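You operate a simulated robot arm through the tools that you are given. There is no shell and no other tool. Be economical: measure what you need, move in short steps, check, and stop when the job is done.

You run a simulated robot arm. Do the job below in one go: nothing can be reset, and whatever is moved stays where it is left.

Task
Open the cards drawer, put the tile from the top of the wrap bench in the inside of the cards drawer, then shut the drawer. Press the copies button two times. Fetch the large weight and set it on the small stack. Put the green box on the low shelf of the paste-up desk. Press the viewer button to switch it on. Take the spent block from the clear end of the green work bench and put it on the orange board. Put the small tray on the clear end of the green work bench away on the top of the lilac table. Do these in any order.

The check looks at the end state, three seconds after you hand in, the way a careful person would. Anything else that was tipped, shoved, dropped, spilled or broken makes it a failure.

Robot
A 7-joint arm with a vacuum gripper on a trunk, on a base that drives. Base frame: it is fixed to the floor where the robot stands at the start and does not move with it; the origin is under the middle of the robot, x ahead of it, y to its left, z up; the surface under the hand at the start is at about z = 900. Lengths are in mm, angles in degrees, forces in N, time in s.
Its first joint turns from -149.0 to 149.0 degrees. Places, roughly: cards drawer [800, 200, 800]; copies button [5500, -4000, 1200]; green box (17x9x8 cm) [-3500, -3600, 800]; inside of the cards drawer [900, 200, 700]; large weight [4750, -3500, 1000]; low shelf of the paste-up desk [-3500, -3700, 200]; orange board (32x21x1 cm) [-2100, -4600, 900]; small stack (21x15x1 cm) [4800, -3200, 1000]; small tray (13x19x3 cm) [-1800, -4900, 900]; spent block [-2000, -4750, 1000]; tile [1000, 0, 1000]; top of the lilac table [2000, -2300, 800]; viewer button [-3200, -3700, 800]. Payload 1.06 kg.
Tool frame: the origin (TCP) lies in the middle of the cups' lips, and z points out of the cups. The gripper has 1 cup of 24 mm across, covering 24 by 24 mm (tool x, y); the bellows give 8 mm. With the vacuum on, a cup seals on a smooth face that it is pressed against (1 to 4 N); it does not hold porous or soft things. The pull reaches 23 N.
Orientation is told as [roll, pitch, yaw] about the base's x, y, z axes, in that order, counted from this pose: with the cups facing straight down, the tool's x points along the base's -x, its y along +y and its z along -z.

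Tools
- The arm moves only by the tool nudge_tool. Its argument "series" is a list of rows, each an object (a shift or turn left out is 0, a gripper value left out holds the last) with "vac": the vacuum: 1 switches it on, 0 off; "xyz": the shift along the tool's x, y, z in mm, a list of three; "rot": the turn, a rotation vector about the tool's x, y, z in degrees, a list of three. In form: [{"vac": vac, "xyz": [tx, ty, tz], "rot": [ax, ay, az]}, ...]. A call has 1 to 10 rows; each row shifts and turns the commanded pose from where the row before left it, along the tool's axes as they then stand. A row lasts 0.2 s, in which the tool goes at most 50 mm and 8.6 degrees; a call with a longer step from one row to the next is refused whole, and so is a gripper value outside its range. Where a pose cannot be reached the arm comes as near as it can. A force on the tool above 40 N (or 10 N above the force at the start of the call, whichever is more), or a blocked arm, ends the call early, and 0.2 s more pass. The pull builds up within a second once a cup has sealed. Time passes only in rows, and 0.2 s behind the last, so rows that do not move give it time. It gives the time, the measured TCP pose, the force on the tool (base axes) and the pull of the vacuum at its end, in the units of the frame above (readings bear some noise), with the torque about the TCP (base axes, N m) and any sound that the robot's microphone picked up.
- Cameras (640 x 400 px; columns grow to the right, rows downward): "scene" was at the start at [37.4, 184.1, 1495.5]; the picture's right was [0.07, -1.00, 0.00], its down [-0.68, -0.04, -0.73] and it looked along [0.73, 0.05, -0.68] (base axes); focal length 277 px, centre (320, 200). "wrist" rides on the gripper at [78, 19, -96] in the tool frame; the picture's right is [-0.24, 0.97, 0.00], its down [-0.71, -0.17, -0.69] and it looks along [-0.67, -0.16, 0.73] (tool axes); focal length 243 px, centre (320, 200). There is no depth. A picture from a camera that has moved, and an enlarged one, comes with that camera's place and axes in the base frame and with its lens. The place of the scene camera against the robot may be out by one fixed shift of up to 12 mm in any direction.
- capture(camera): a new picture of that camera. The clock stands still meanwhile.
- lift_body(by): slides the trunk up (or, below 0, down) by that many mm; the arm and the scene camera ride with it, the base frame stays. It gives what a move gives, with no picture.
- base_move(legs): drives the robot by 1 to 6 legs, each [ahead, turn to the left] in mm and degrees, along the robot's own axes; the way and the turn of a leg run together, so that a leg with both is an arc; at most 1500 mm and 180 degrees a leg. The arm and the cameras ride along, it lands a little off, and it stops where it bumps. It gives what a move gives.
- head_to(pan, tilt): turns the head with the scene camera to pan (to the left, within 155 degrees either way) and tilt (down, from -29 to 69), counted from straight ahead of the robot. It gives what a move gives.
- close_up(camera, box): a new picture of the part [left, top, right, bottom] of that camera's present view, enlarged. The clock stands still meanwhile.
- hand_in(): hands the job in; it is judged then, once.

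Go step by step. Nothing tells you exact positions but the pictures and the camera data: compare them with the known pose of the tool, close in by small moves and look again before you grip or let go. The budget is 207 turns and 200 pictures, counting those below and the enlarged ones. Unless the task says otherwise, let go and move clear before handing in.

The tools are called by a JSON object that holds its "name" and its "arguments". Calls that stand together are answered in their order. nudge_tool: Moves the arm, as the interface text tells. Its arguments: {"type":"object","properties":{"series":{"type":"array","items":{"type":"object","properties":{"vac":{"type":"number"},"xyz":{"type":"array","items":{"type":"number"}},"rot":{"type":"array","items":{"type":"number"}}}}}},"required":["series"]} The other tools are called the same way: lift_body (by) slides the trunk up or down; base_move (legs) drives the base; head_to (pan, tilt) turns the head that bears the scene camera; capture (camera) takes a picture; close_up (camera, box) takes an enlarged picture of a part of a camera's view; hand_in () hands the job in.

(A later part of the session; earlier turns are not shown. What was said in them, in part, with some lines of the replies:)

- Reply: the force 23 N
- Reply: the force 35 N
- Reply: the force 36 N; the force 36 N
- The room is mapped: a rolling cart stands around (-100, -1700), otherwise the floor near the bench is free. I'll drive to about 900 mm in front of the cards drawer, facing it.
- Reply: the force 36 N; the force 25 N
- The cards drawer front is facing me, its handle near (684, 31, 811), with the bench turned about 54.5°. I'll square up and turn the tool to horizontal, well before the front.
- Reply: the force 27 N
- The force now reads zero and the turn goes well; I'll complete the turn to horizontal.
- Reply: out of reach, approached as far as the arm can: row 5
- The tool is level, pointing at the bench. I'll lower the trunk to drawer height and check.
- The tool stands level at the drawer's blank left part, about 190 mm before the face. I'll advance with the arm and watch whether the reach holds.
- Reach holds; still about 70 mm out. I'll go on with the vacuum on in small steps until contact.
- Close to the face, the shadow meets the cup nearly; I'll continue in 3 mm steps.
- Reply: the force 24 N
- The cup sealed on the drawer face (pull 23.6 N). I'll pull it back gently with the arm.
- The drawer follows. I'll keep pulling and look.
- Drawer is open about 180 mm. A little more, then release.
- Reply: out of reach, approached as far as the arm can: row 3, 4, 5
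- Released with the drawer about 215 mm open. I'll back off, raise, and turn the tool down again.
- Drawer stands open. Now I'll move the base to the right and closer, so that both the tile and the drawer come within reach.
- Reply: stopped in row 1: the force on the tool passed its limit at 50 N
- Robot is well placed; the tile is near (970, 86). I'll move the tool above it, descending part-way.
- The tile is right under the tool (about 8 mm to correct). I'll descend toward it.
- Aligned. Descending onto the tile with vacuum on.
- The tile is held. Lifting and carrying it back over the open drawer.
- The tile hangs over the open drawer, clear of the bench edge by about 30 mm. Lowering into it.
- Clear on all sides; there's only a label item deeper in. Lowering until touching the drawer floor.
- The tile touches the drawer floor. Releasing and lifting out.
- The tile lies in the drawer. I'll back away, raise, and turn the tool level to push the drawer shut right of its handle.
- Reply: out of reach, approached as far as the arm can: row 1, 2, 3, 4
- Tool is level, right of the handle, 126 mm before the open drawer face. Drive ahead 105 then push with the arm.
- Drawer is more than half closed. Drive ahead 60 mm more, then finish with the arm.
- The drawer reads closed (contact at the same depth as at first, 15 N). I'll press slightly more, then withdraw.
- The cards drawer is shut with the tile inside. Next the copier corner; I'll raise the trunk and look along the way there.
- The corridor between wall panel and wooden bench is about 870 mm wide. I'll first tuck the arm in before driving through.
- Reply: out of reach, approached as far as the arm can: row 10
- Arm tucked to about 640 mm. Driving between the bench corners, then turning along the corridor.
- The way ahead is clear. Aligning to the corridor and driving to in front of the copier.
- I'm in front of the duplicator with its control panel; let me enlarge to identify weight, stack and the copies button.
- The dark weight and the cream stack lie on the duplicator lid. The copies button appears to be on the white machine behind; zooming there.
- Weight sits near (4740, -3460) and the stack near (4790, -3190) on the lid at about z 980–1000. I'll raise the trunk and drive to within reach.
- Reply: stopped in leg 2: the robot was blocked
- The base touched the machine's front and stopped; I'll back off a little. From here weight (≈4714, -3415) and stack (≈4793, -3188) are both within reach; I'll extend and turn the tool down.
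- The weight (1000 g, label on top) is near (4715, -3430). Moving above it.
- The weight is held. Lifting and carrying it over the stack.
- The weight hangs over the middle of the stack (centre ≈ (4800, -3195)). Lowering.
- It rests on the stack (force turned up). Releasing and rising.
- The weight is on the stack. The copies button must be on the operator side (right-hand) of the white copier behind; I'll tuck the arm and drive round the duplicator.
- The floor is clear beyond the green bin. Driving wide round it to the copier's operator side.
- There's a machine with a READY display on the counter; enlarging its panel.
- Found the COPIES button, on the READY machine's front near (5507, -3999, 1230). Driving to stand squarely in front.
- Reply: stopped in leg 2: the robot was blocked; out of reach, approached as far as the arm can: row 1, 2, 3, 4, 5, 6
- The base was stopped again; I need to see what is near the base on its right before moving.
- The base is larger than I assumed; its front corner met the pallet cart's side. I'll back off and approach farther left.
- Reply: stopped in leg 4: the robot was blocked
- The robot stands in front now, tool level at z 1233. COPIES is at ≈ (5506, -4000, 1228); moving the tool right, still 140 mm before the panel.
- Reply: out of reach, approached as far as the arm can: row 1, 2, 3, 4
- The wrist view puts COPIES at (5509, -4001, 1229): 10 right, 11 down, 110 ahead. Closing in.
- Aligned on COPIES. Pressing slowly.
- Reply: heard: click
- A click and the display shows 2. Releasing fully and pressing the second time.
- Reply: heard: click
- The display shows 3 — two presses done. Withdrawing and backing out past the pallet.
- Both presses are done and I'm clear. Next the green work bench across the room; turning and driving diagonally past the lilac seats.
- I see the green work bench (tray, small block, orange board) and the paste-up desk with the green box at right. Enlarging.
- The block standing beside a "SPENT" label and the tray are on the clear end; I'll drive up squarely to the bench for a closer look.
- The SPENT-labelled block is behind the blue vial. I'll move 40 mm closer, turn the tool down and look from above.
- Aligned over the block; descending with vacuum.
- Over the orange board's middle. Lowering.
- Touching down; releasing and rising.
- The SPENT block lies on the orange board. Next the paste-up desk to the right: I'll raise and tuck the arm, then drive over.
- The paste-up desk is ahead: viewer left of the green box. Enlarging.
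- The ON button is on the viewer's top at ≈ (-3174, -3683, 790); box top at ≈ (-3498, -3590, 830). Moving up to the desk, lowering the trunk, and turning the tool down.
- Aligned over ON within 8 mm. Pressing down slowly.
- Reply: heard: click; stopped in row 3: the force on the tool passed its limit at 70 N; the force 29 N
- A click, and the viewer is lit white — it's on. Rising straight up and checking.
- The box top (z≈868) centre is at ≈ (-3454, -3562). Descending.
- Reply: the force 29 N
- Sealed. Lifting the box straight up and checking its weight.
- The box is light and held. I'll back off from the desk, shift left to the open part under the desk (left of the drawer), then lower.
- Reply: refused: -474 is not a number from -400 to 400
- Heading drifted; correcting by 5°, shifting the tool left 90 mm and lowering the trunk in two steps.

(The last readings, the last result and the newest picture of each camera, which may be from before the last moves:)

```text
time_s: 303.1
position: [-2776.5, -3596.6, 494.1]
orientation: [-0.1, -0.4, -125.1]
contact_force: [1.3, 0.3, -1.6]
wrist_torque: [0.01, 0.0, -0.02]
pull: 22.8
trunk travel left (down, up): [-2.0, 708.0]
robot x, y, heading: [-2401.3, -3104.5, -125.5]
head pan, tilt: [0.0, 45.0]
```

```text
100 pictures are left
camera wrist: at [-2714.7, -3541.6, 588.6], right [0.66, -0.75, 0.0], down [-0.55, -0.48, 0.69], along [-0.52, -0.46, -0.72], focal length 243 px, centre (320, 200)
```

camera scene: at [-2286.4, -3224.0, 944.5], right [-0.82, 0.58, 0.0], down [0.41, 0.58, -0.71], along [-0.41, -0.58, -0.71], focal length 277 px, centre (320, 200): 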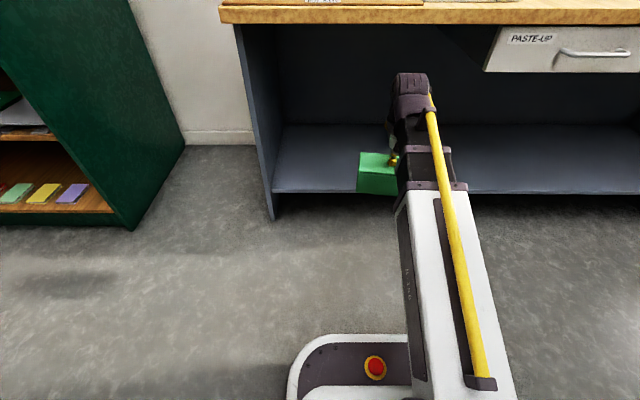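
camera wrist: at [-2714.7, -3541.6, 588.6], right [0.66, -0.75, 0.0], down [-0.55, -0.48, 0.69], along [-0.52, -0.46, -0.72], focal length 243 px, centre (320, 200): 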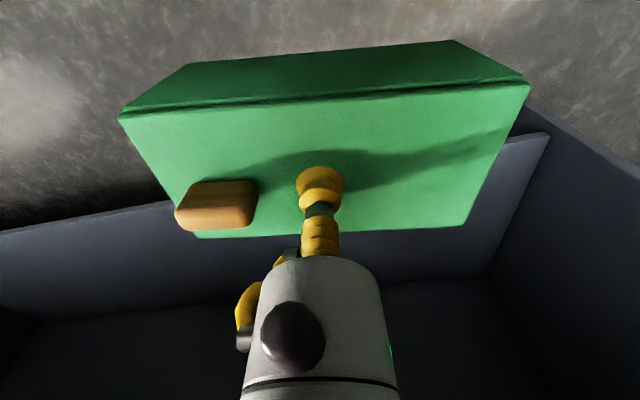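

The geometry fits: shelf top z ≈ 215, front edge d ≈ 190 mm behind the box. Lowering the box to just above shelf height, in free space.

{"name": "nudge_tool", "arguments": {"series": [{"xyz": [0, 0, 35]}, {"xyz": [0, 0, 35]}, {"xyz": [0, 0, 35]}, {"xyz": [0, 0, 35]}]}}

{"name": "base_move", "arguments": {"legs": [[150, 0]]}}

{"name": "head_to", "arguments": {"pan": 0, "tilt": 30}}

{"name": "capture", "arguments": {"camera": "scene"}}

{"name": "capture", "arguments": {"camera": "wrist"}}

```text
time_s: 304.1
position: [-2774.9, -3596.2, 355.0]
orientation: [0.0, -0.4, -125.1]
contact_force: [-0.6, 0.5, -1.2]
wrist_torque: [-0.02, -0.01, -0.04]
pull: 22.7
trunk travel left (down, up): [-2.0, 708.0]
robot x, y, heading: [-2401.1, -3105.1, -125.5]
head pan, tilt: [0.0, 45.0]
```

```text
time_s: 305.4
position: [-2859.3, -3719.4, 356.6]
orientation: [0.1, -0.4, -124.9]
contact_force: [-0.1, 0.4, -2.0]
wrist_torque: [-0.01, 0.01, 0.04]
pull: 22.6
trunk travel left (down, up): [-2.0, 708.0]
robot x, y, heading: [-2494.0, -3225.8, -125.1]
head pan, tilt: [0.0, 45.0]
```

```text
time_s: 306.2
position: [-2859.9, -3718.6, 355.3]
orientation: [0.0, -0.4, -124.9]
contact_force: [-0.7, -1.0, -1.5]
wrist_torque: [0.0, -0.01, -0.02]
pull: 23.6
trunk travel left (down, up): [-2.0, 708.0]
robot x, y, heading: [-2487.9, -3226.4, -125.2]
head pan, tilt: [0.0, 30.0]
```

```text
99 pictures are left
camera scene: at [-2377.1, -3352.2, 967.0], right [-0.82, 0.58, 0.0], down [0.29, 0.41, -0.87], along [-0.5, -0.71, -0.5], focal length 277 px, centre (320, 200)
```

scene: 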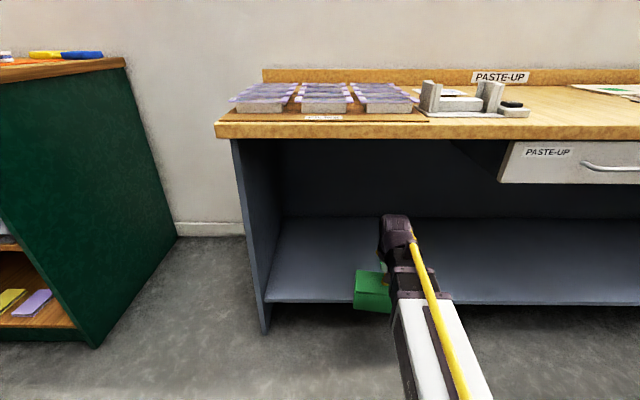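

```text
98 pictures are left
camera wrist: at [-2798.7, -3664.4, 450.9], right [0.66, -0.75, 0.0], down [-0.54, -0.48, 0.69], along [-0.52, -0.46, -0.72], focal length 243 px, centre (320, 200)
```

wrist: 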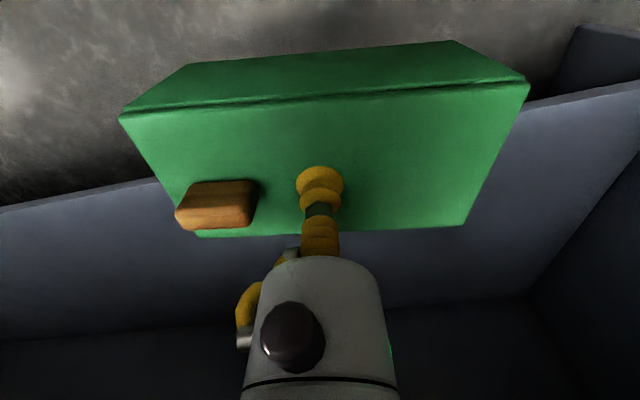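

Everything passes well below the desk top. Driving in another 160 mm over the shelf.

{"name": "base_move", "arguments": {"legs": [[160, 0]]}}

{"name": "capture", "arguments": {"camera": "wrist"}}

{"name": "capture", "arguments": {"camera": "scene"}}

```text
time_s: 307.6
position: [-2952.4, -3850.1, 355.9]
orientation: [0.1, -0.4, -125.0]
contact_force: [-0.2, 0.5, -1.4]
wrist_torque: [0.02, 0.01, -0.02]
pull: 23.0
trunk travel left (down, up): [-2.0, 708.0]
robot x, y, heading: [-2580.3, -3358.3, -125.3]
head pan, tilt: [0.0, 30.0]
```

```text
97 pictures are left
camera wrist: at [-2891.7, -3796.1, 450.9], right [0.66, -0.75, 0.0], down [-0.54, -0.48, 0.69], along [-0.52, -0.46, -0.72], focal length 243 px, centre (320, 200)
```

wrist: 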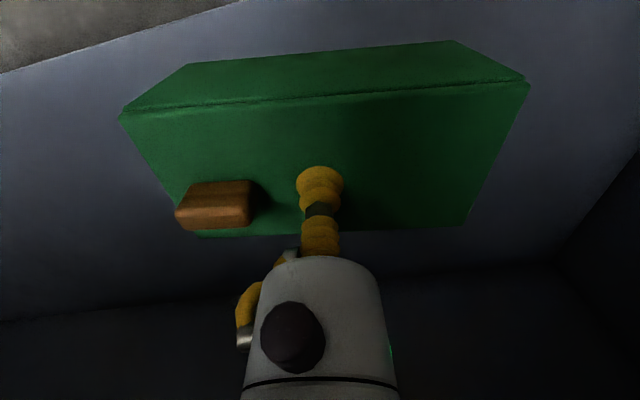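

```text
96 pictures are left
camera scene: at [-2470.1, -3483.8, 967.0], right [-0.82, 0.58, 0.0], down [0.29, 0.41, -0.87], along [-0.5, -0.71, -0.5], focal length 277 px, centre (320, 200)
```

scene: 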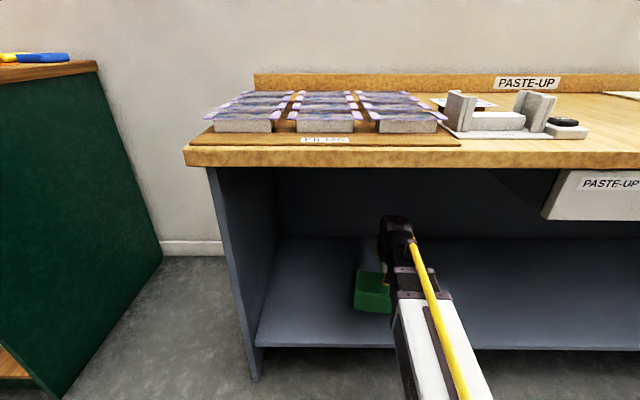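

Box is over the shelf with ~50 mm margin from the edge. Lowering until contact.

{"name": "nudge_tool", "arguments": {"series": [{"xyz": [0, 0, 25]}, {"xyz": [0, 0, 15]}, {"xyz": [0, 0, 5]}, {"xyz": [0, 0, 4]}]}}

```text
time_s: 308.6
position: [-2952.1, -3850.5, 308.8]
orientation: [0.0, -0.5, -125.0]
contact_force: [-0.3, -0.2, -1.0]
wrist_torque: [-0.02, -0.02, -0.02]
pull: 23.1
trunk travel left (down, up): [-2.0, 708.0]
robot x, y, heading: [-2584.8, -3360.7, -125.0]
head pan, tilt: [0.0, 30.0]
```

{"name": "nudge_tool", "arguments": {"series": [{"xyz": [0, 0, 4]}, {"xyz": [0, 0, 4]}, {"xyz": [0, 0, 3]}]}}

```text
time_s: 309.4
position: [-2952.7, -3851.8, 296.0]
orientation: [-0.1, -0.4, -125.0]
contact_force: [0.5, 0.1, -1.6]
wrist_torque: [0.03, 0.0, -0.01]
pull: 22.5
trunk travel left (down, up): [-2.0, 708.0]
robot x, y, heading: [-2585.7, -3357.6, -125.4]
head pan, tilt: [0.0, 30.0]
```

{"name": "nudge_tool", "arguments": {"series": [{"xyz": [0, 0, 4]}, {"xyz": [0, 0, 3]}, {"xyz": [0, 0, 3]}]}}

```text
time_s: 310.2
position: [-2951.6, -3851.8, 285.8]
orientation: [-0.1, -0.3, -125.0]
contact_force: [0.5, 0.8, -1.7]
wrist_torque: [-0.01, 0.02, -0.03]
pull: 23.1
trunk travel left (down, up): [-2.0, 708.0]
robot x, y, heading: [-2584.4, -3362.1, -125.0]
head pan, tilt: [0.0, 30.0]
```

{"name": "nudge_tool", "arguments": {"series": [{"xyz": [0, 0, 4]}, {"xyz": [0, 0, 3]}, {"xyz": [0, 0, 3]}]}}

{"name": "capture", "arguments": {"camera": "wrist"}}

{"name": "close_up", "arguments": {"camera": "scene", "box": [240, 200, 480, 390]}}

```text
time_s: 311.0
position: [-2952.6, -3852.1, 276.0]
orientation: [0.0, -0.5, -125.0]
contact_force: [0.0, 0.1, -1.4]
wrist_torque: [-0.01, 0.02, 0.0]
pull: 22.4
trunk travel left (down, up): [-2.0, 708.0]
robot x, y, heading: [-2582.1, -3354.1, -125.2]
head pan, tilt: [0.0, 30.0]
```

```text
95 pictures are left
camera wrist: at [-2891.5, -3798.2, 371.3], right [0.66, -0.75, 0.0], down [-0.54, -0.48, 0.69], along [-0.52, -0.46, -0.72], focal length 243 px, centre (320, 200)
```

wrist: 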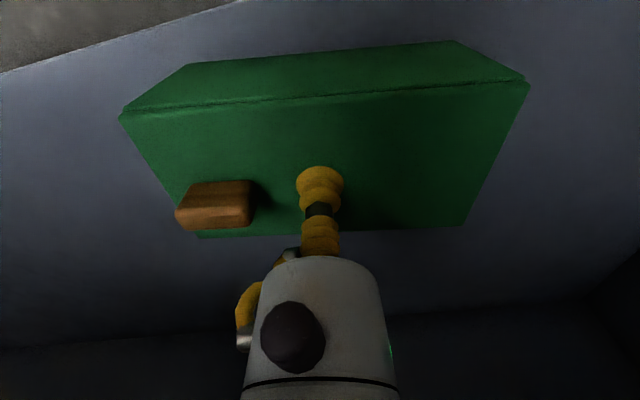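

```text
2.11 times, centred on (360, 295) of scene
camera zoom: at [-2470.1, -3483.8, 967.0], right [-0.82, 0.58, 0.0], down [0.29, 0.41, -0.87], along [-0.5, -0.71, -0.5], focal length 583 px, centre (236, 0)
```

zoom: 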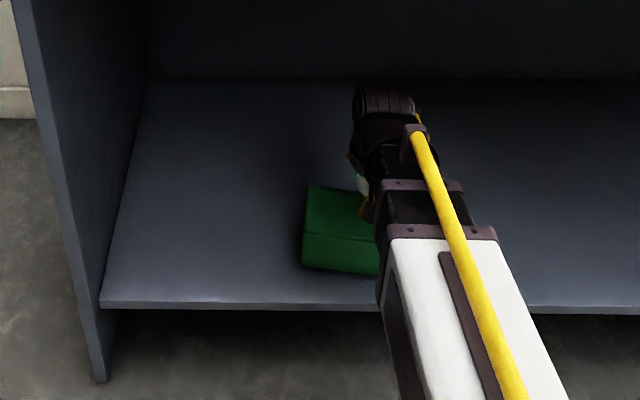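

The shelf is a bit lower than estimated (~190); shifting 12 mm inward and continuing down.

{"name": "nudge_tool", "arguments": {"series": [{"xyz": [-12, 0, 0]}, {"xyz": [0, 0, 3]}, {"xyz": [0, 0, 3]}, {"xyz": [0, 0, 3]}]}}

```text
time_s: 312.0
position: [-2959.7, -3859.5, 265.0]
orientation: [0.0, -0.3, -124.9]
contact_force: [0.3, 0.9, -0.5]
wrist_torque: [0.03, 0.02, 0.0]
pull: 22.9
trunk travel left (down, up): [-2.0, 708.0]
robot x, y, heading: [-2584.0, -3356.2, -125.1]
head pan, tilt: [0.0, 30.0]
```

{"name": "nudge_tool", "arguments": {"series": [{"xyz": [0, 0, 3]}, {"xyz": [0, 0, 3]}, {"xyz": [0, 0, 3]}]}}

```text
time_s: 312.8
position: [-2960.1, -3861.4, 258.0]
orientation: [-0.1, -0.4, -125.0]
contact_force: [-0.4, 0.0, -0.1]
wrist_torque: [0.07, 0.01, 0.0]
pull: 22.6
trunk travel left (down, up): [-2.0, 708.0]
robot x, y, heading: [-2583.7, -3354.3, -125.3]
head pan, tilt: [0.0, 30.0]
```

{"name": "nudge_tool", "arguments": {"series": [{"xyz": [0, 0, 3]}, {"xyz": [0, 0, 3]}]}}

```text
time_s: 313.4
position: [-2959.8, -3860.8, 252.6]
orientation: [0.0, -0.5, -125.0]
contact_force: [-3.1, -5.8, 18.1]
wrist_torque: [0.08, -0.06, -0.04]
pull: 22.9
trunk travel left (down, up): [-2.0, 708.0]
robot x, y, heading: [-2586.4, -3359.1, -125.3]
head pan, tilt: [0.0, 30.0]
```

Contact. Releasing, rising a little, and backing out.

{"name": "nudge_tool", "arguments": {"series": [{"xyz": [0, 0, -2], "vac": 0}, {}, {}, {}, {}, {"xyz": [0, 0, -5]}, {"xyz": [0, 0, -30]}, {"xyz": [0, 0, -35]}, {"xyz": [0, 0, -35]}]}}

{"name": "capture", "arguments": {"camera": "wrist"}}

{"name": "base_move", "arguments": {"legs": [[-400, 0]]}}

{"name": "capture", "arguments": {"camera": "scene"}}

```text
time_s: 315.4
position: [-2960.2, -3859.0, 359.7]
orientation: [0.0, -0.3, -125.0]
contact_force: [0.5, 0.0, 0.7]
wrist_torque: [0.0, 0.02, 0.03]
pull: 0.0
trunk travel left (down, up): [-2.0, 708.0]
robot x, y, heading: [-2583.1, -3357.0, -125.2]
head pan, tilt: [0.0, 30.0]
```

```text
93 pictures are left
camera wrist: at [-2899.3, -3805.7, 455.0], right [0.66, -0.75, 0.0], down [-0.54, -0.48, 0.69], along [-0.52, -0.46, -0.72], focal length 243 px, centre (320, 200)
```

wrist: 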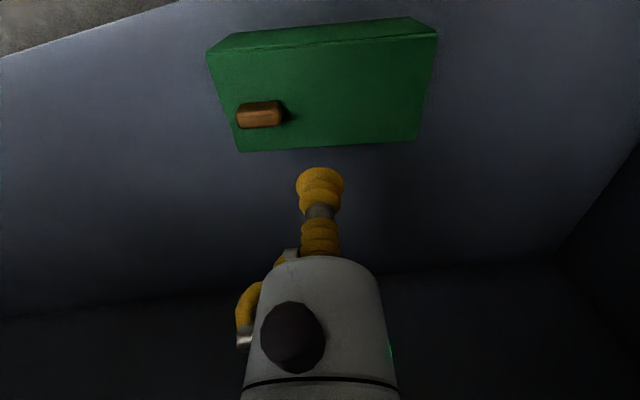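

```text
time_s: 318.0
position: [-2720.4, -3525.6, 359.1]
orientation: [0.0, -0.4, -124.7]
contact_force: [-0.6, -0.2, -0.7]
wrist_torque: [0.0, -0.02, -0.03]
pull: 0.0
trunk travel left (down, up): [-2.0, 708.0]
robot x, y, heading: [-2346.3, -3016.5, -124.9]
head pan, tilt: [0.0, 30.0]
```

```text
92 pictures are left
camera scene: at [-2232.3, -3145.5, 967.0], right [-0.82, 0.57, 0.0], down [0.29, 0.41, -0.87], along [-0.5, -0.71, -0.5], focal length 277 px, centre (320, 200)
```

scene: 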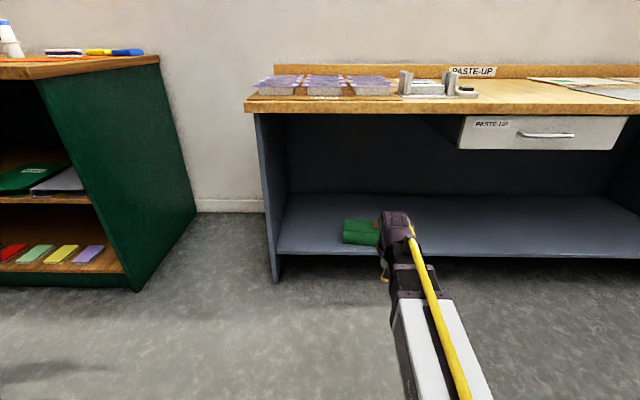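

The green box stands on the low shelf. Raising the trunk and returning to the green bench for the tray.

{"name": "lift_body", "arguments": {"by": 400}}

{"name": "lift_body", "arguments": {"by": 290}}

{"name": "base_move", "arguments": {"legs": [[0, 89.4], [760, 0], [760, 0], [0, -90]]}}

{"name": "head_to", "arguments": {"pan": 0, "tilt": 40}}

{"name": "capture", "arguments": {"camera": "scene"}}

```text
time_s: 321.8
position: [-2720.3, -3525.1, 759.5]
orientation: [0.0, -0.5, -124.6]
contact_force: [-0.6, 0.9, -0.1]
wrist_torque: [-0.01, 0.02, 0.0]
pull: 0.1
trunk travel left (down, up): [-402.0, 308.0]
robot x, y, heading: [-2342.0, -3021.1, -124.9]
head pan, tilt: [0.0, 30.0]
```

```text
time_s: 324.7
position: [-2720.5, -3523.8, 1049.9]
orientation: [0.0, -0.3, -124.6]
contact_force: [0.2, 0.1, 1.2]
wrist_torque: [-0.04, 0.0, -0.01]
pull: 0.2
trunk travel left (down, up): [-692.0, 18.0]
robot x, y, heading: [-2346.2, -3022.8, -124.7]
head pan, tilt: [0.0, 30.0]
```

```text
time_s: 340.3
position: [-1509.3, -4427.2, 1049.7]
orientation: [0.0, -0.3, -127.1]
contact_force: [-0.4, 0.6, -0.1]
wrist_torque: [0.01, -0.05, 0.01]
pull: 0.1
trunk travel left (down, up): [-692.0, 18.0]
robot x, y, heading: [-1112.7, -3941.0, -127.3]
head pan, tilt: [0.0, 30.0]
```

```text
time_s: 341.0
position: [-1509.4, -4427.1, 1049.8]
orientation: [0.1, -0.4, -127.1]
contact_force: [0.3, -0.4, 0.1]
wrist_torque: [-0.04, -0.01, -0.02]
pull: 0.1
trunk travel left (down, up): [-692.0, 18.0]
robot x, y, heading: [-1112.7, -3936.2, -127.3]
head pan, tilt: [0.0, 40.0]
```

```text
91 pictures are left
camera scene: at [-1002.1, -4065.4, 1641.7], right [-0.79, 0.61, 0.0], down [0.39, 0.51, -0.77], along [-0.47, -0.61, -0.64], focal length 277 px, centre (320, 200)
```

scene: 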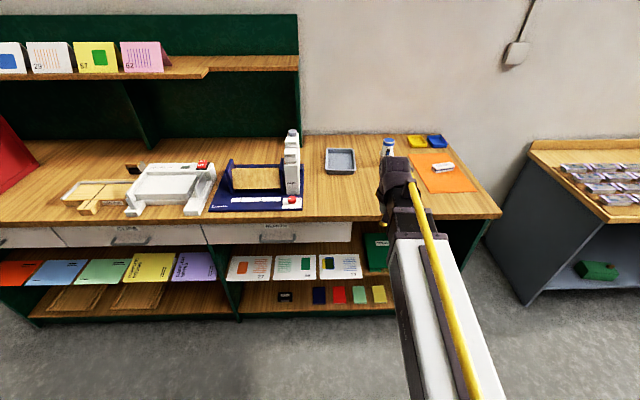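

{"name": "base_move", "arguments": {"legs": [[0, 1.8], [400, 0]]}}

{"name": "capture", "arguments": {"camera": "scene"}}

{"name": "capture", "arguments": {"camera": "wrist"}}

```text
time_s: 343.8
position: [-1720.6, -4755.4, 1049.8]
orientation: [0.0, -0.5, -125.4]
contact_force: [0.6, 0.2, -0.4]
wrist_torque: [0.02, -0.01, 0.01]
pull: 0.0
trunk travel left (down, up): [-692.0, 18.0]
robot x, y, heading: [-1336.3, -4258.2, -125.7]
head pan, tilt: [0.0, 40.0]
```

```text
90 pictures are left
camera scene: at [-1224.7, -4378.0, 1641.7], right [-0.81, 0.58, 0.0], down [0.37, 0.52, -0.77], along [-0.45, -0.62, -0.64], focal length 277 px, centre (320, 200)
```

scene: 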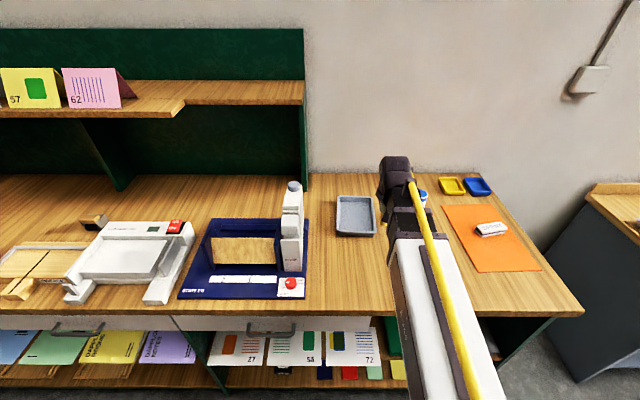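

```text
89 pictures are left
camera wrist: at [-1659.6, -4700.9, 1144.7], right [0.66, -0.76, 0.0], down [-0.55, -0.47, 0.69], along [-0.52, -0.45, -0.72], focal length 243 px, centre (320, 200)
```

wrist: 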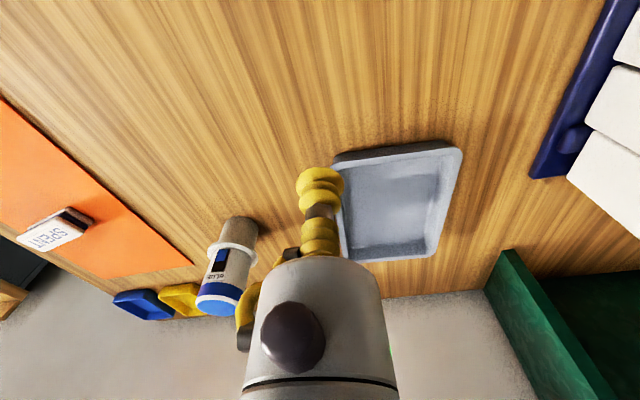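

The tray's floor centre is at ≈ (-1773, -4935). Moving above it.

{"name": "nudge_tool", "arguments": {"series": [{"xyz": [-43, 15.5, 15]}, {"xyz": [-43, 15.5, 15]}, {"xyz": [-43, 15.5, 15]}, {"xyz": [-43, 15.5, 15]}]}}

{"name": "capture", "arguments": {"camera": "wrist"}}

```text
time_s: 344.8
position: [-1771.9, -4935.8, 987.0]
orientation: [0.0, -0.3, -125.4]
contact_force: [-0.1, 0.5, 0.1]
wrist_torque: [-0.01, 0.01, -0.04]
pull: 0.0
trunk travel left (down, up): [-692.0, 18.0]
robot x, y, heading: [-1341.8, -4257.3, -125.6]
head pan, tilt: [0.0, 40.0]
```

```text
88 pictures are left
camera wrist: at [-1709.8, -4881.7, 1081.8], right [0.66, -0.76, 0.0], down [-0.55, -0.47, 0.69], along [-0.52, -0.45, -0.72], focal length 243 px, centre (320, 200)
```

wrist: 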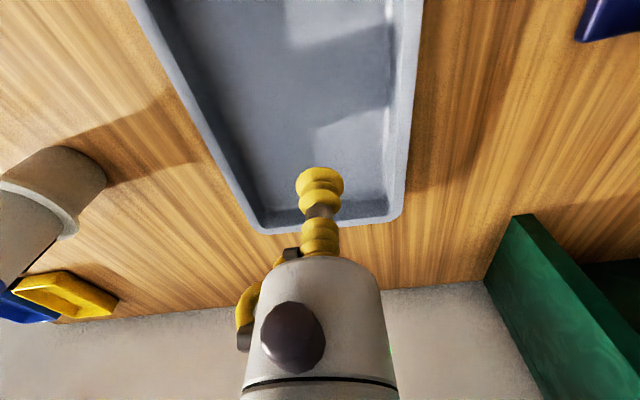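

Slight correction, then descending into the tray onto its floor with vacuum.

{"name": "nudge_tool", "arguments": {"series": [{"xyz": [5, -11, 20]}, {"xyz": [0, 0, 25]}, {"vac": 1, "xyz": [0, 0, 15]}, {"xyz": [0, 0, 6]}, {"xyz": [0, 0, 4]}, {"xyz": [0, 0, 4]}]}}

```text
time_s: 346.2
position: [-1777.3, -4920.2, 915.1]
orientation: [0.1, -0.4, -125.3]
contact_force: [-1.0, -0.2, -0.2]
wrist_torque: [0.02, 0.0, -0.03]
pull: 0.2
trunk travel left (down, up): [-692.0, 18.0]
robot x, y, heading: [-1338.0, -4253.0, -125.7]
head pan, tilt: [0.0, 40.0]
```

{"name": "nudge_tool", "arguments": {"series": [{"xyz": [0, 0, 4]}, {"xyz": [0, 0, 3]}, {"xyz": [0, 0, 3]}]}}

{"name": "capture", "arguments": {"camera": "wrist"}}

```text
time_s: 347.0
position: [-1777.8, -4919.8, 905.1]
orientation: [0.0, -0.4, -125.5]
contact_force: [0.2, 0.2, 0.1]
wrist_torque: [0.01, 0.02, -0.01]
pull: 23.1
trunk travel left (down, up): [-692.0, 18.0]
robot x, y, heading: [-1340.9, -4251.9, -125.7]
head pan, tilt: [0.0, 40.0]
```

```text
87 pictures are left
camera wrist: at [-1715.3, -4866.3, 1001.4], right [0.66, -0.76, 0.0], down [-0.55, -0.47, 0.69], along [-0.52, -0.45, -0.72], focal length 243 px, centre (320, 200)
```

wrist: 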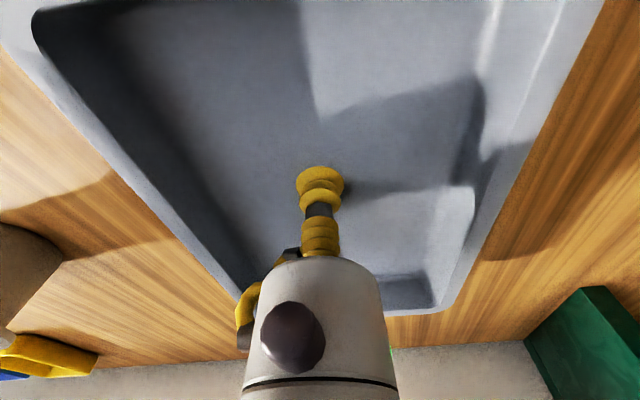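

The tray is held. Lifting it straight up, tucking in, then backing off.

{"name": "nudge_tool", "arguments": {"series": [{"xyz": [0, 0, -8]}, {"xyz": [0, 0, -25]}, {"xyz": [0, 0, -35]}, {"xyz": [0, 0, -40]}, {"xyz": [0, 0, -40]}, {"xyz": [25, 0, 0]}, {"xyz": [35, 0, 0]}, {"xyz": [40, 0, 0]}, {"xyz": [40, 0, 0]}, {"xyz": [30, 0, 0]}]}}

{"name": "capture", "arguments": {"camera": "wrist"}}

{"name": "capture", "arguments": {"camera": "scene"}}

```text
time_s: 349.2
position: [-1678.0, -4781.4, 1052.3]
orientation: [0.1, -0.3, -125.4]
contact_force: [-0.7, 0.1, -1.1]
wrist_torque: [0.0, 0.0, 0.0]
pull: 23.0
trunk travel left (down, up): [-692.0, 18.0]
robot x, y, heading: [-1335.5, -4254.5, -125.5]
head pan, tilt: [0.0, 40.0]
```

```text
86 pictures are left
camera wrist: at [-1616.1, -4727.7, 1147.4], right [0.66, -0.76, 0.0], down [-0.55, -0.47, 0.69], along [-0.52, -0.45, -0.72], focal length 243 px, centre (320, 200)
```

wrist: 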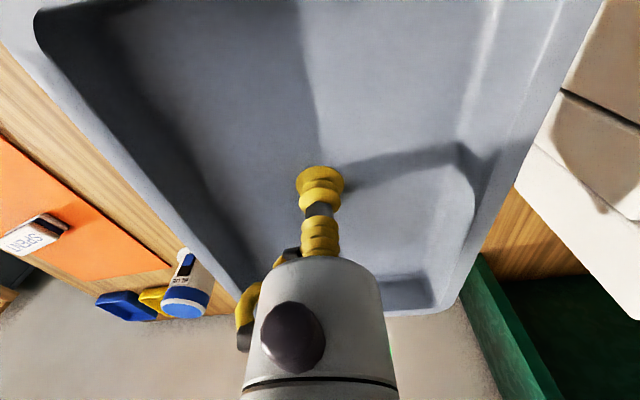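

```text
85 pictures are left
camera scene: at [-1224.5, -4377.7, 1641.7], right [-0.81, 0.58, 0.0], down [0.37, 0.52, -0.77], along [-0.45, -0.62, -0.64], focal length 277 px, centre (320, 200)
```

scene: 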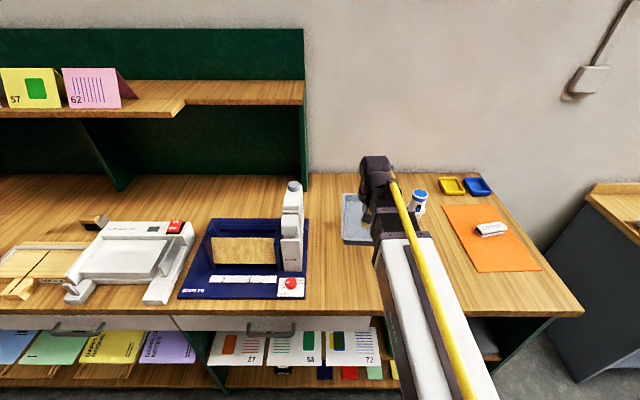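

The tray is carried cleanly. Backing off, turning and driving toward the lilac table with a look halfway.

{"name": "base_move", "arguments": {"legs": [[-400, 0], [0, 175.4], [1500, 0]]}}

{"name": "head_to", "arguments": {"pan": -10, "tilt": 20}}

{"name": "capture", "arguments": {"camera": "scene"}}

```text
time_s: 365.9
position: [351.0, -2341.3, 1051.5]
orientation: [0.0, -0.4, 46.5]
contact_force: [-0.2, -0.8, -1.5]
wrist_torque: [0.02, -0.02, 0.05]
pull: 22.8
trunk travel left (down, up): [-692.0, 18.0]
robot x, y, heading: [-57.3, -2815.6, 46.3]
head pan, tilt: [0.0, 40.0]
```

```text
time_s: 366.8
position: [352.1, -2341.1, 1050.9]
orientation: [0.0, -0.5, 46.5]
contact_force: [0.4, -0.6, -1.2]
wrist_torque: [-0.03, 0.04, 0.01]
pull: 23.0
trunk travel left (down, up): [-692.0, 18.0]
robot x, y, heading: [-58.5, -2815.1, 46.2]
head pan, tilt: [-10.0, 20.0]
```

```text
84 pictures are left
camera scene: at [-137.1, -2666.5, 1673.0], right [0.59, -0.81, 0.0], down [-0.28, -0.2, -0.94], along [0.76, 0.56, -0.34], focal length 277 px, centre (320, 200)
```

scene: 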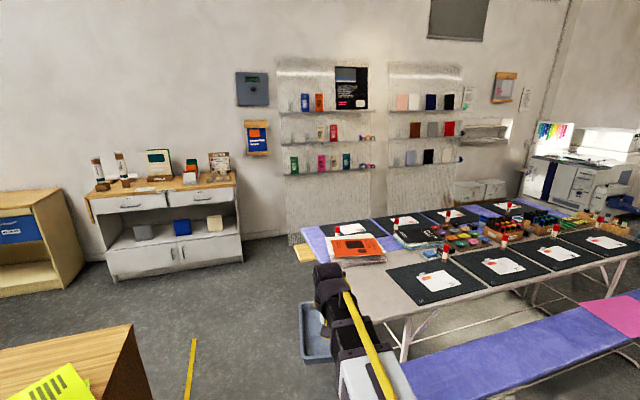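

{"name": "close_up", "arguments": {"camera": "scene", "box": [280, 180, 600, 380]}}

{"name": "close_up", "arguments": {"camera": "scene", "box": [290, 195, 450, 295]}}

```text
2.00 times, centred on (440, 280) of scene
camera zoom: at [-137.1, -2666.5, 1673.0], right [0.59, -0.81, 0.0], down [-0.28, -0.2, -0.94], along [0.76, 0.56, -0.34], focal length 554 px, centre (80, 40)
```

zoom: 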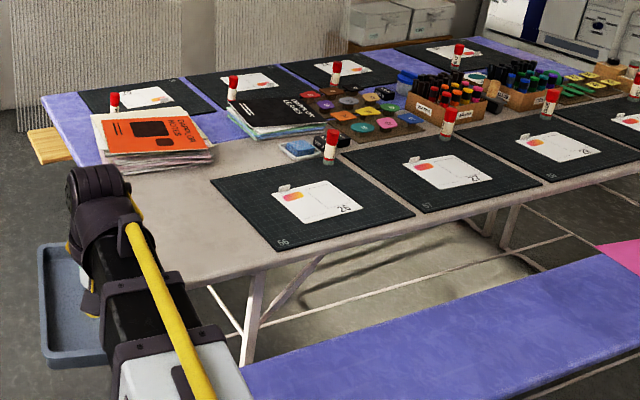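

```text
4.00 times, centred on (370, 245) of scene
camera zoom: at [-137.1, -2666.5, 1673.0], right [0.59, -0.81, 0.0], down [-0.28, -0.2, -0.94], along [0.76, 0.56, -0.34], focal length 1108 px, centre (120, 20)
```

zoom: 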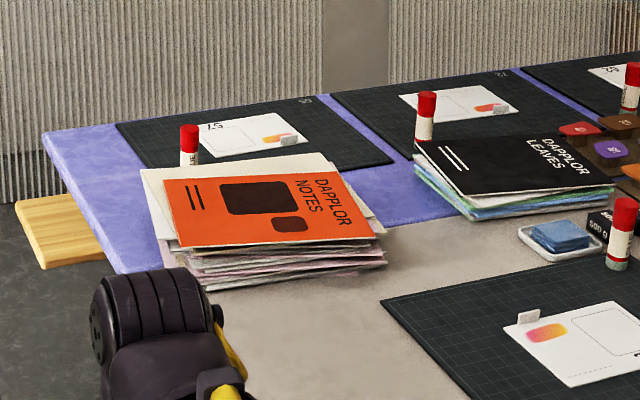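

The lilac table's near-end strip (s ≈ 1630–1775) is free for the tray. Driving round between cart and table to its end.

{"name": "base_move", "arguments": {"legs": [[0, 16.4], [900, 0], [880, 0], [0, -98]]}}

{"name": "head_to", "arguments": {"pan": 0, "tilt": 35}}

{"name": "capture", "arguments": {"camera": "scene"}}

{"name": "capture", "arguments": {"camera": "wrist"}}

```text
time_s: 380.8
position: [1282.2, -1567.5, 1051.7]
orientation: [0.0, -0.5, -34.8]
contact_force: [-1.0, 0.2, -1.3]
wrist_torque: [0.03, 0.05, 0.02]
pull: 22.8
trunk travel left (down, up): [-692.0, 18.0]
robot x, y, heading: [751.1, -1231.6, -35.2]
head pan, tilt: [-10.0, 20.0]
```

```text
time_s: 381.5
position: [1281.9, -1566.7, 1053.0]
orientation: [0.1, -0.4, -34.8]
contact_force: [0.1, -0.2, -1.5]
wrist_torque: [0.03, 0.03, 0.02]
pull: 22.9
trunk travel left (down, up): [-692.0, 18.0]
robot x, y, heading: [749.5, -1235.8, -35.0]
head pan, tilt: [0.0, 35.0]
```

```text
81 pictures are left
camera scene: at [882.7, -1111.2, 1649.3], right [-0.57, -0.82, 0.0], down [-0.47, 0.33, -0.82], along [0.67, -0.47, -0.57], focal length 277 px, centre (320, 200)
```

scene: 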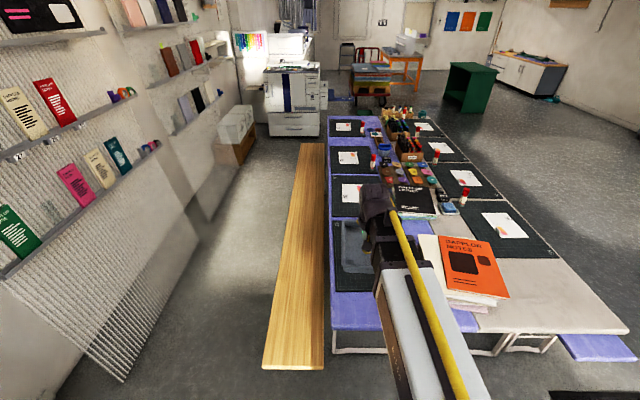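

```text
80 pictures are left
camera wrist: at [1227.8, -1506.0, 1147.2], right [0.75, 0.66, 0.0], down [0.48, -0.54, 0.69], along [0.46, -0.51, -0.72], focal length 243 px, centre (320, 200)
```

wrist: 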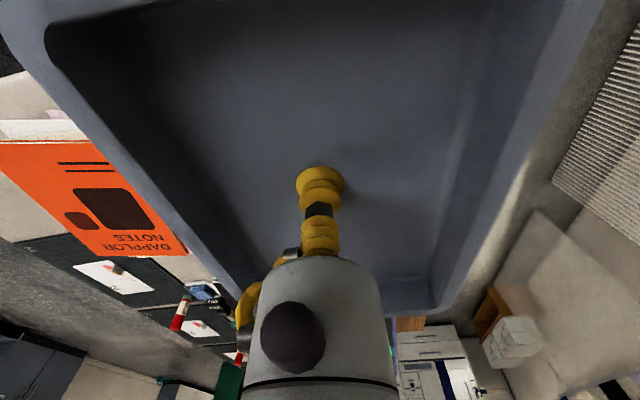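

I'm at the table end; the free strip spans s 1624–1768. I'll rotate the tray about 85° so that its short side fits the strip.

{"name": "nudge_tool", "arguments": {"series": [{"rot": [0, 0, 8.5]}, {"rot": [0, 0, 8.5]}, {"rot": [0, 0, 8.5]}, {"rot": [0, 0, 8.5]}, {"rot": [0, 0, 8.5]}, {"rot": [0, 0, 8.5]}, {"rot": [0, 0, 8.5]}, {"rot": [0, 0, 8.5]}, {"rot": [0, 0, 8.5]}, {"rot": [0, 0, 8.5]}]}}

{"name": "capture", "arguments": {"camera": "scene"}}

{"name": "capture", "arguments": {"camera": "wrist"}}

```text
time_s: 383.7
position: [1281.9, -1566.8, 1051.3]
orientation: [0.4, -0.1, -119.9]
contact_force: [0.6, 0.1, -1.6]
wrist_torque: [0.03, 0.01, 0.02]
pull: 22.9
trunk travel left (down, up): [-692.0, 18.0]
robot x, y, heading: [749.2, -1236.6, -34.9]
head pan, tilt: [0.0, 35.0]
```

```text
79 pictures are left
camera scene: at [882.7, -1111.1, 1649.2], right [-0.57, -0.82, 0.0], down [-0.47, 0.33, -0.82], along [0.67, -0.47, -0.57], focal length 277 px, centre (320, 200)
```

scene: 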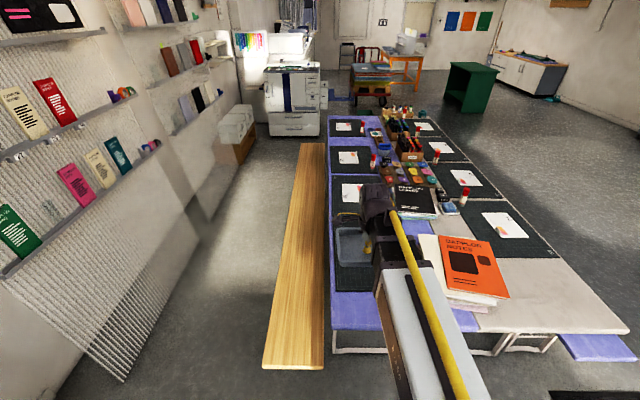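

```text
78 pictures are left
camera wrist: at [1336.6, -1507.7, 1147.5], right [0.72, -0.69, 0.01], down [-0.51, -0.53, 0.68], along [-0.47, -0.5, -0.73], focal length 243 px, centre (320, 200)
```

wrist: 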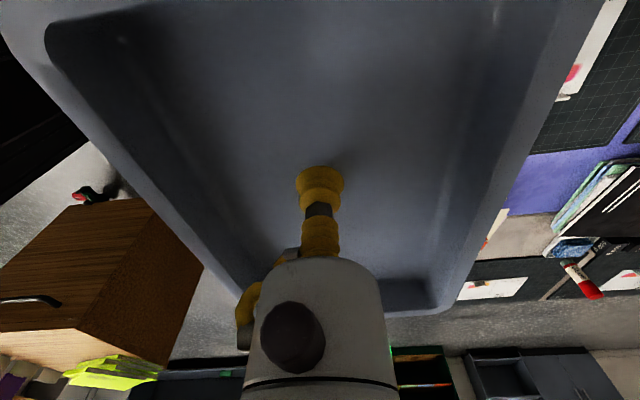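

Rotated well. Moving the tray over the strip's middle and lowering the trunk.

{"name": "nudge_tool", "arguments": {"series": [{"xyz": [-34, -6, 0]}, {"xyz": [-33, -6, 0]}]}}

{"name": "lift_body", "arguments": {"by": -150}}

{"name": "capture", "arguments": {"camera": "scene"}}

{"name": "capture", "arguments": {"camera": "wrist"}}

```text
time_s: 384.3
position: [1238.5, -1619.4, 1050.6]
orientation: [0.2, -0.1, -119.7]
contact_force: [0.1, -0.1, -1.1]
wrist_torque: [0.02, -0.01, 0.02]
pull: 22.8
trunk travel left (down, up): [-692.0, 18.0]
robot x, y, heading: [753.1, -1235.3, -34.9]
head pan, tilt: [0.0, 35.0]
```

```text
time_s: 386.1
position: [1238.1, -1618.6, 900.8]
orientation: [0.4, 0.0, -119.9]
contact_force: [0.3, -0.4, -1.2]
wrist_torque: [-0.01, -0.01, -0.02]
pull: 23.0
trunk travel left (down, up): [-542.0, 168.0]
robot x, y, heading: [750.2, -1233.4, -34.9]
head pan, tilt: [0.0, 35.0]
```

```text
77 pictures are left
camera scene: at [882.6, -1111.1, 1499.3], right [-0.57, -0.82, 0.0], down [-0.47, 0.33, -0.82], along [0.67, -0.47, -0.57], focal length 277 px, centre (320, 200)
```

scene: 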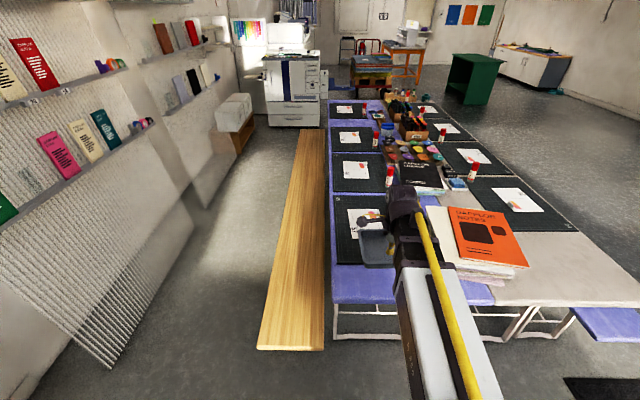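

```text
76 pictures are left
camera wrist: at [1293.5, -1559.3, 997.2], right [0.73, -0.69, 0.01], down [-0.5, -0.53, 0.68], along [-0.47, -0.5, -0.73], focal length 243 px, centre (320, 200)
```

wrist: 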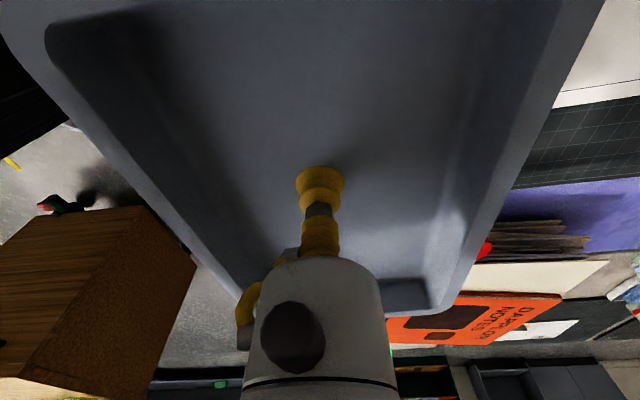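

Aligned over the strip. Lowering partway and checking the margin.

{"name": "nudge_tool", "arguments": {"series": [{"xyz": [0, 0, 30]}, {"xyz": [0, 0, 30]}, {"xyz": [0, 0, 30]}]}}

{"name": "close_up", "arguments": {"camera": "scene", "box": [310, 190, 510, 315]}}

{"name": "capture", "arguments": {"camera": "wrist"}}

```text
time_s: 386.9
position: [1240.2, -1616.0, 809.8]
orientation: [0.4, 0.0, -119.9]
contact_force: [0.6, 0.2, -1.4]
wrist_torque: [0.03, -0.04, -0.01]
pull: 23.2
trunk travel left (down, up): [-542.0, 168.0]
robot x, y, heading: [748.0, -1234.2, -34.9]
head pan, tilt: [0.0, 35.0]
```

```text
3.20 times, centred on (410, 252) of scene
camera zoom: at [882.6, -1111.1, 1499.3], right [-0.57, -0.82, 0.0], down [-0.47, 0.33, -0.82], along [0.67, -0.47, -0.57], focal length 886 px, centre (32, 32)
```

zoom: 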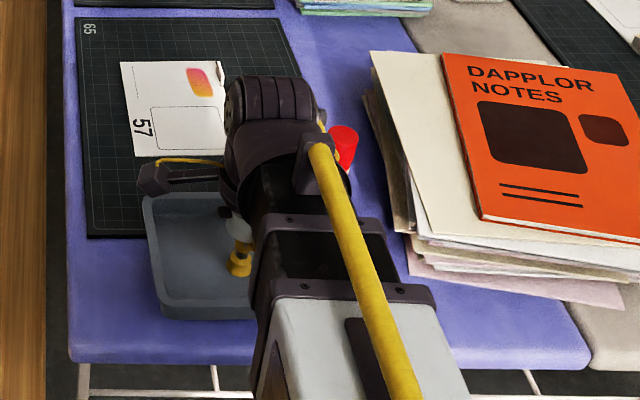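

```text
74 pictures are left
camera wrist: at [1294.9, -1556.9, 904.8], right [0.73, -0.69, 0.01], down [-0.5, -0.53, 0.68], along [-0.47, -0.5, -0.73], focal length 243 px, centre (320, 200)
```

wrist: 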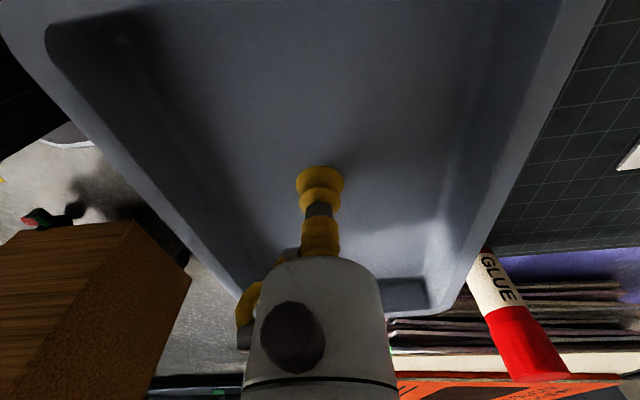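

The tray is about 9 mm toward the table edge; shifting it 9 mm inward and setting down.

{"name": "nudge_tool", "arguments": {"series": [{"xyz": [0, 9, 10]}, {"xyz": [0, 0, 15]}, {"xyz": [0, 0, 8]}, {"xyz": [0, 0, 4]}]}}

{"name": "close_up", "arguments": {"camera": "scene", "box": [310, 190, 510, 315]}}

```text
time_s: 387.9
position: [1247.4, -1622.4, 772.3]
orientation: [0.4, -0.1, -119.7]
contact_force: [0.4, 0.0, -3.1]
wrist_torque: [0.03, 0.0, 0.01]
pull: 23.1
trunk travel left (down, up): [-542.0, 168.0]
robot x, y, heading: [750.3, -1235.0, -34.9]
head pan, tilt: [0.0, 35.0]
```

```text
3.20 times, centred on (410, 252) of scene
camera zoom: at [882.6, -1111.1, 1499.3], right [-0.57, -0.82, 0.0], down [-0.47, 0.33, -0.82], along [0.67, -0.47, -0.57], focal length 886 px, centre (32, 32)
```

zoom: 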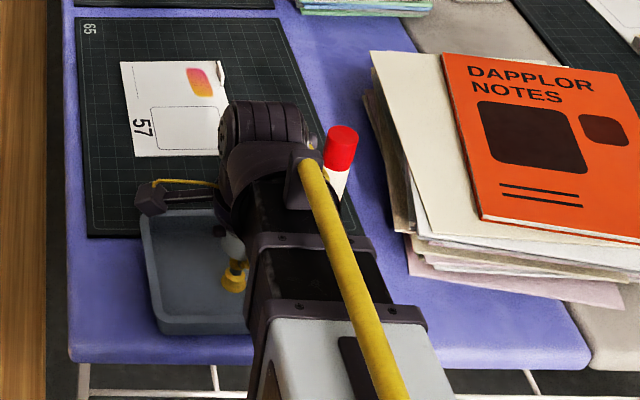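

{"name": "nudge_tool", "arguments": {"series": [{"xyz": [0, 0, 4]}, {"xyz": [0, 0, 4]}, {"xyz": [0, 0, 3]}]}}

```text
time_s: 388.7
position: [1247.0, -1621.4, 764.6]
orientation: [0.5, 0.0, -119.7]
contact_force: [2.0, 3.7, 17.4]
wrist_torque: [-0.16, -0.09, -0.06]
pull: 23.6
trunk travel left (down, up): [-542.0, 168.0]
robot x, y, heading: [749.4, -1233.4, -35.2]
head pan, tilt: [0.0, 35.0]
```

Contact at z ≈ 765, the table top. Checking, then releasing.

{"name": "close_up", "arguments": {"camera": "scene", "box": [310, 190, 510, 315]}}

{"name": "nudge_tool", "arguments": {"series": [{"xyz": [0, 0, -2], "vac": 0}, {}, {}, {}, {}, {"xyz": [0, 0, -5]}, {"xyz": [0, 0, -30]}, {"xyz": [0, 0, -40]}, {"xyz": [0, 0, -45]}, {"xyz": [0, 0, -45]}]}}

{"name": "lift_body", "arguments": {"by": 160}}

{"name": "capture", "arguments": {"camera": "wrist"}}

{"name": "capture", "arguments": {"camera": "scene"}}

```text
3.20 times, centred on (410, 252) of scene
camera zoom: at [881.5, -1109.8, 1499.5], right [-0.57, -0.82, 0.0], down [-0.47, 0.33, -0.82], along [0.67, -0.47, -0.57], focal length 886 px, centre (32, 32)
```

zoom: 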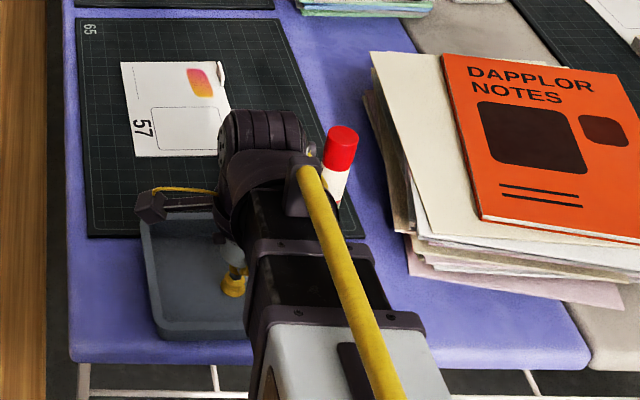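

```text
time_s: 390.9
position: [1246.4, -1622.4, 926.9]
orientation: [0.4, -0.1, -119.9]
contact_force: [-0.6, -0.3, 0.7]
wrist_torque: [0.01, -0.01, 0.0]
pull: 0.1
trunk travel left (down, up): [-542.0, 168.0]
robot x, y, heading: [753.9, -1235.0, -34.8]
head pan, tilt: [0.0, 35.0]
```

```text
time_s: 392.7
position: [1246.0, -1624.1, 1087.8]
orientation: [0.3, -0.1, -119.8]
contact_force: [0.2, -0.1, 0.1]
wrist_torque: [0.01, 0.02, 0.0]
pull: 0.0
trunk travel left (down, up): [-702.0, 8.0]
robot x, y, heading: [747.7, -1235.4, -35.2]
head pan, tilt: [0.0, 35.0]
```

```text
71 pictures are left
camera wrist: at [1301.6, -1563.7, 1183.0], right [0.73, -0.69, 0.01], down [-0.5, -0.53, 0.68], along [-0.47, -0.5, -0.73], focal length 243 px, centre (320, 200)
```

wrist: 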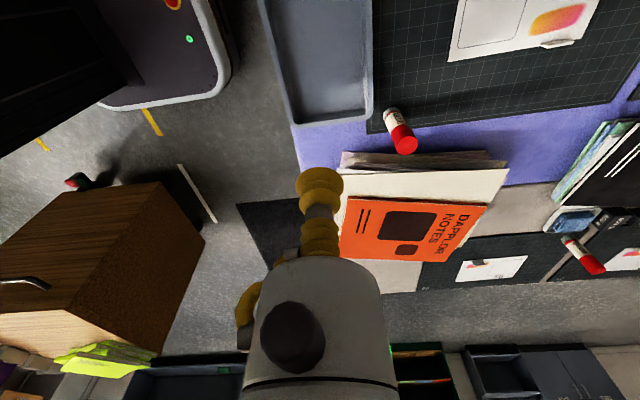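

```text
70 pictures are left
camera scene: at [882.7, -1111.1, 1659.2], right [-0.57, -0.82, 0.0], down [-0.47, 0.33, -0.82], along [0.67, -0.47, -0.57], focal length 277 px, centre (320, 200)
```

scene: 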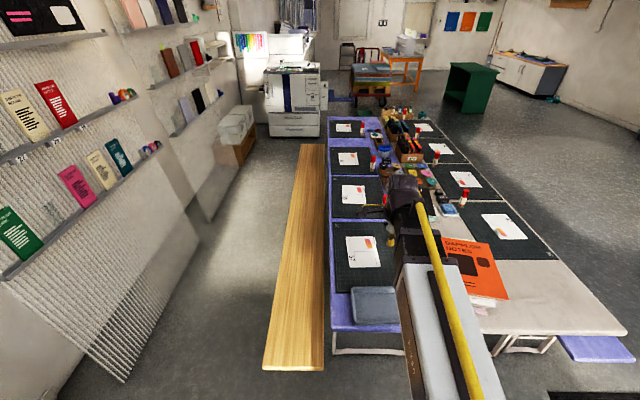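

The tray is on the lilac table. A closer check of its seat on the edge.

{"name": "close_up", "arguments": {"camera": "wrist", "box": [220, 0, 440, 160]}}

{"name": "close_up", "arguments": {"camera": "scene", "box": [310, 210, 430, 350]}}

```text
2.50 times, centred on (330, 80) of wrist
camera zoom: at [1301.6, -1563.7, 1183.0], right [0.73, -0.69, 0.01], down [-0.5, -0.53, 0.68], along [-0.47, -0.5, -0.73], focal length 606 px, centre (295, 500)
```

zoom: 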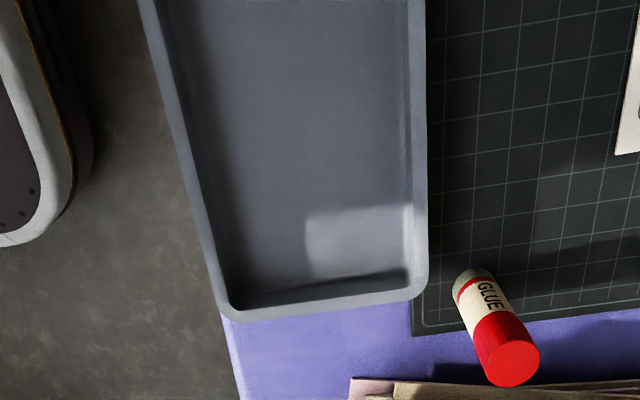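

```text
2.86 times, centred on (370, 280) of scene
camera zoom: at [882.7, -1111.1, 1659.2], right [-0.57, -0.82, 0.0], down [-0.47, 0.33, -0.82], along [0.67, -0.47, -0.57], focal length 791 px, centre (177, -29)
```

zoom: 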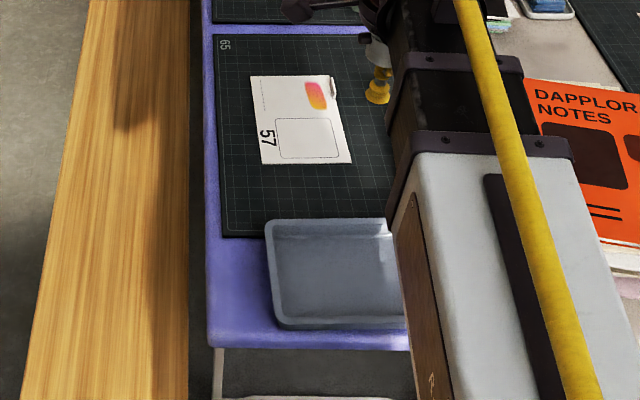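

The tray sits flat on the lilac table. I'll move clear and hand in.

{"name": "base_move", "arguments": {"legs": [[-250, 0]]}}

{"name": "capture", "arguments": {"camera": "scene"}}

```text
time_s: 394.5
position: [1039.5, -1477.0, 1086.5]
orientation: [0.4, -0.2, -119.7]
contact_force: [-0.6, 0.0, 0.4]
wrist_torque: [0.0, 0.0, 0.02]
pull: 0.1
trunk travel left (down, up): [-702.0, 8.0]
robot x, y, heading: [548.9, -1088.1, -35.1]
head pan, tilt: [0.0, 35.0]
```

```text
67 pictures are left
camera scene: at [674.2, -965.3, 1659.3], right [-0.57, -0.82, 0.0], down [-0.47, 0.33, -0.82], along [0.67, -0.47, -0.57], focal length 277 px, centre (320, 200)
```

scene: 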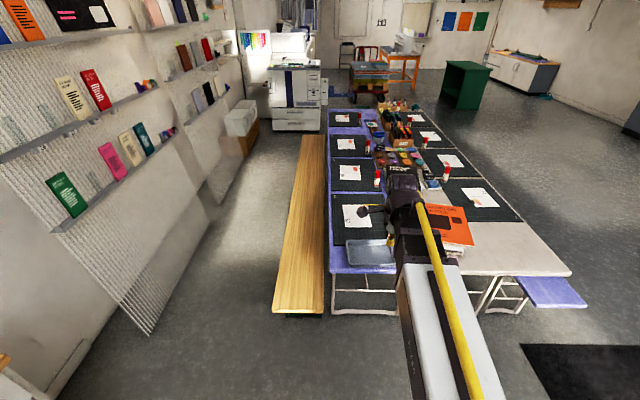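

Everything is in place and the arm is clear, so I'm handing in.

{"name": "hand_in", "arguments": {}}

```text
The job is handed in.
```

I finished all seven tasks and handed the job in, but the base bumped two things while driving.

- **Tile:** it is in the cards drawer on the wrap bench, and the drawer is shut.
- **Copies button:** I pressed it twice; the display went from 1 to 3.
- **Large weight:** the 1000 g weight is on the small stack.
- **Green box:** it is on the low shelf of the paste-up desk.
- **Viewer:** it is on, with its panel and indicator lit. The press went in harder than planned, about 70 N, but the viewer had not moved.
- **Spent block:** the block labelled SPENT is on the orange board. It lay about 150 mm from the rough position you gave. I chose it by its label over the nearby blue vial, which was closer to that position.
- **Small tray:** it is on the near end of the lilac table.

**Bumps:** the base was stopped once by the front of the duplicator (the machine with the small stack on its lid) and once by what looked like the pallet cart. It was blocked again briefly while turning near the copier. I saw no sign that anything moved, but I did not measure the cart afterwards.
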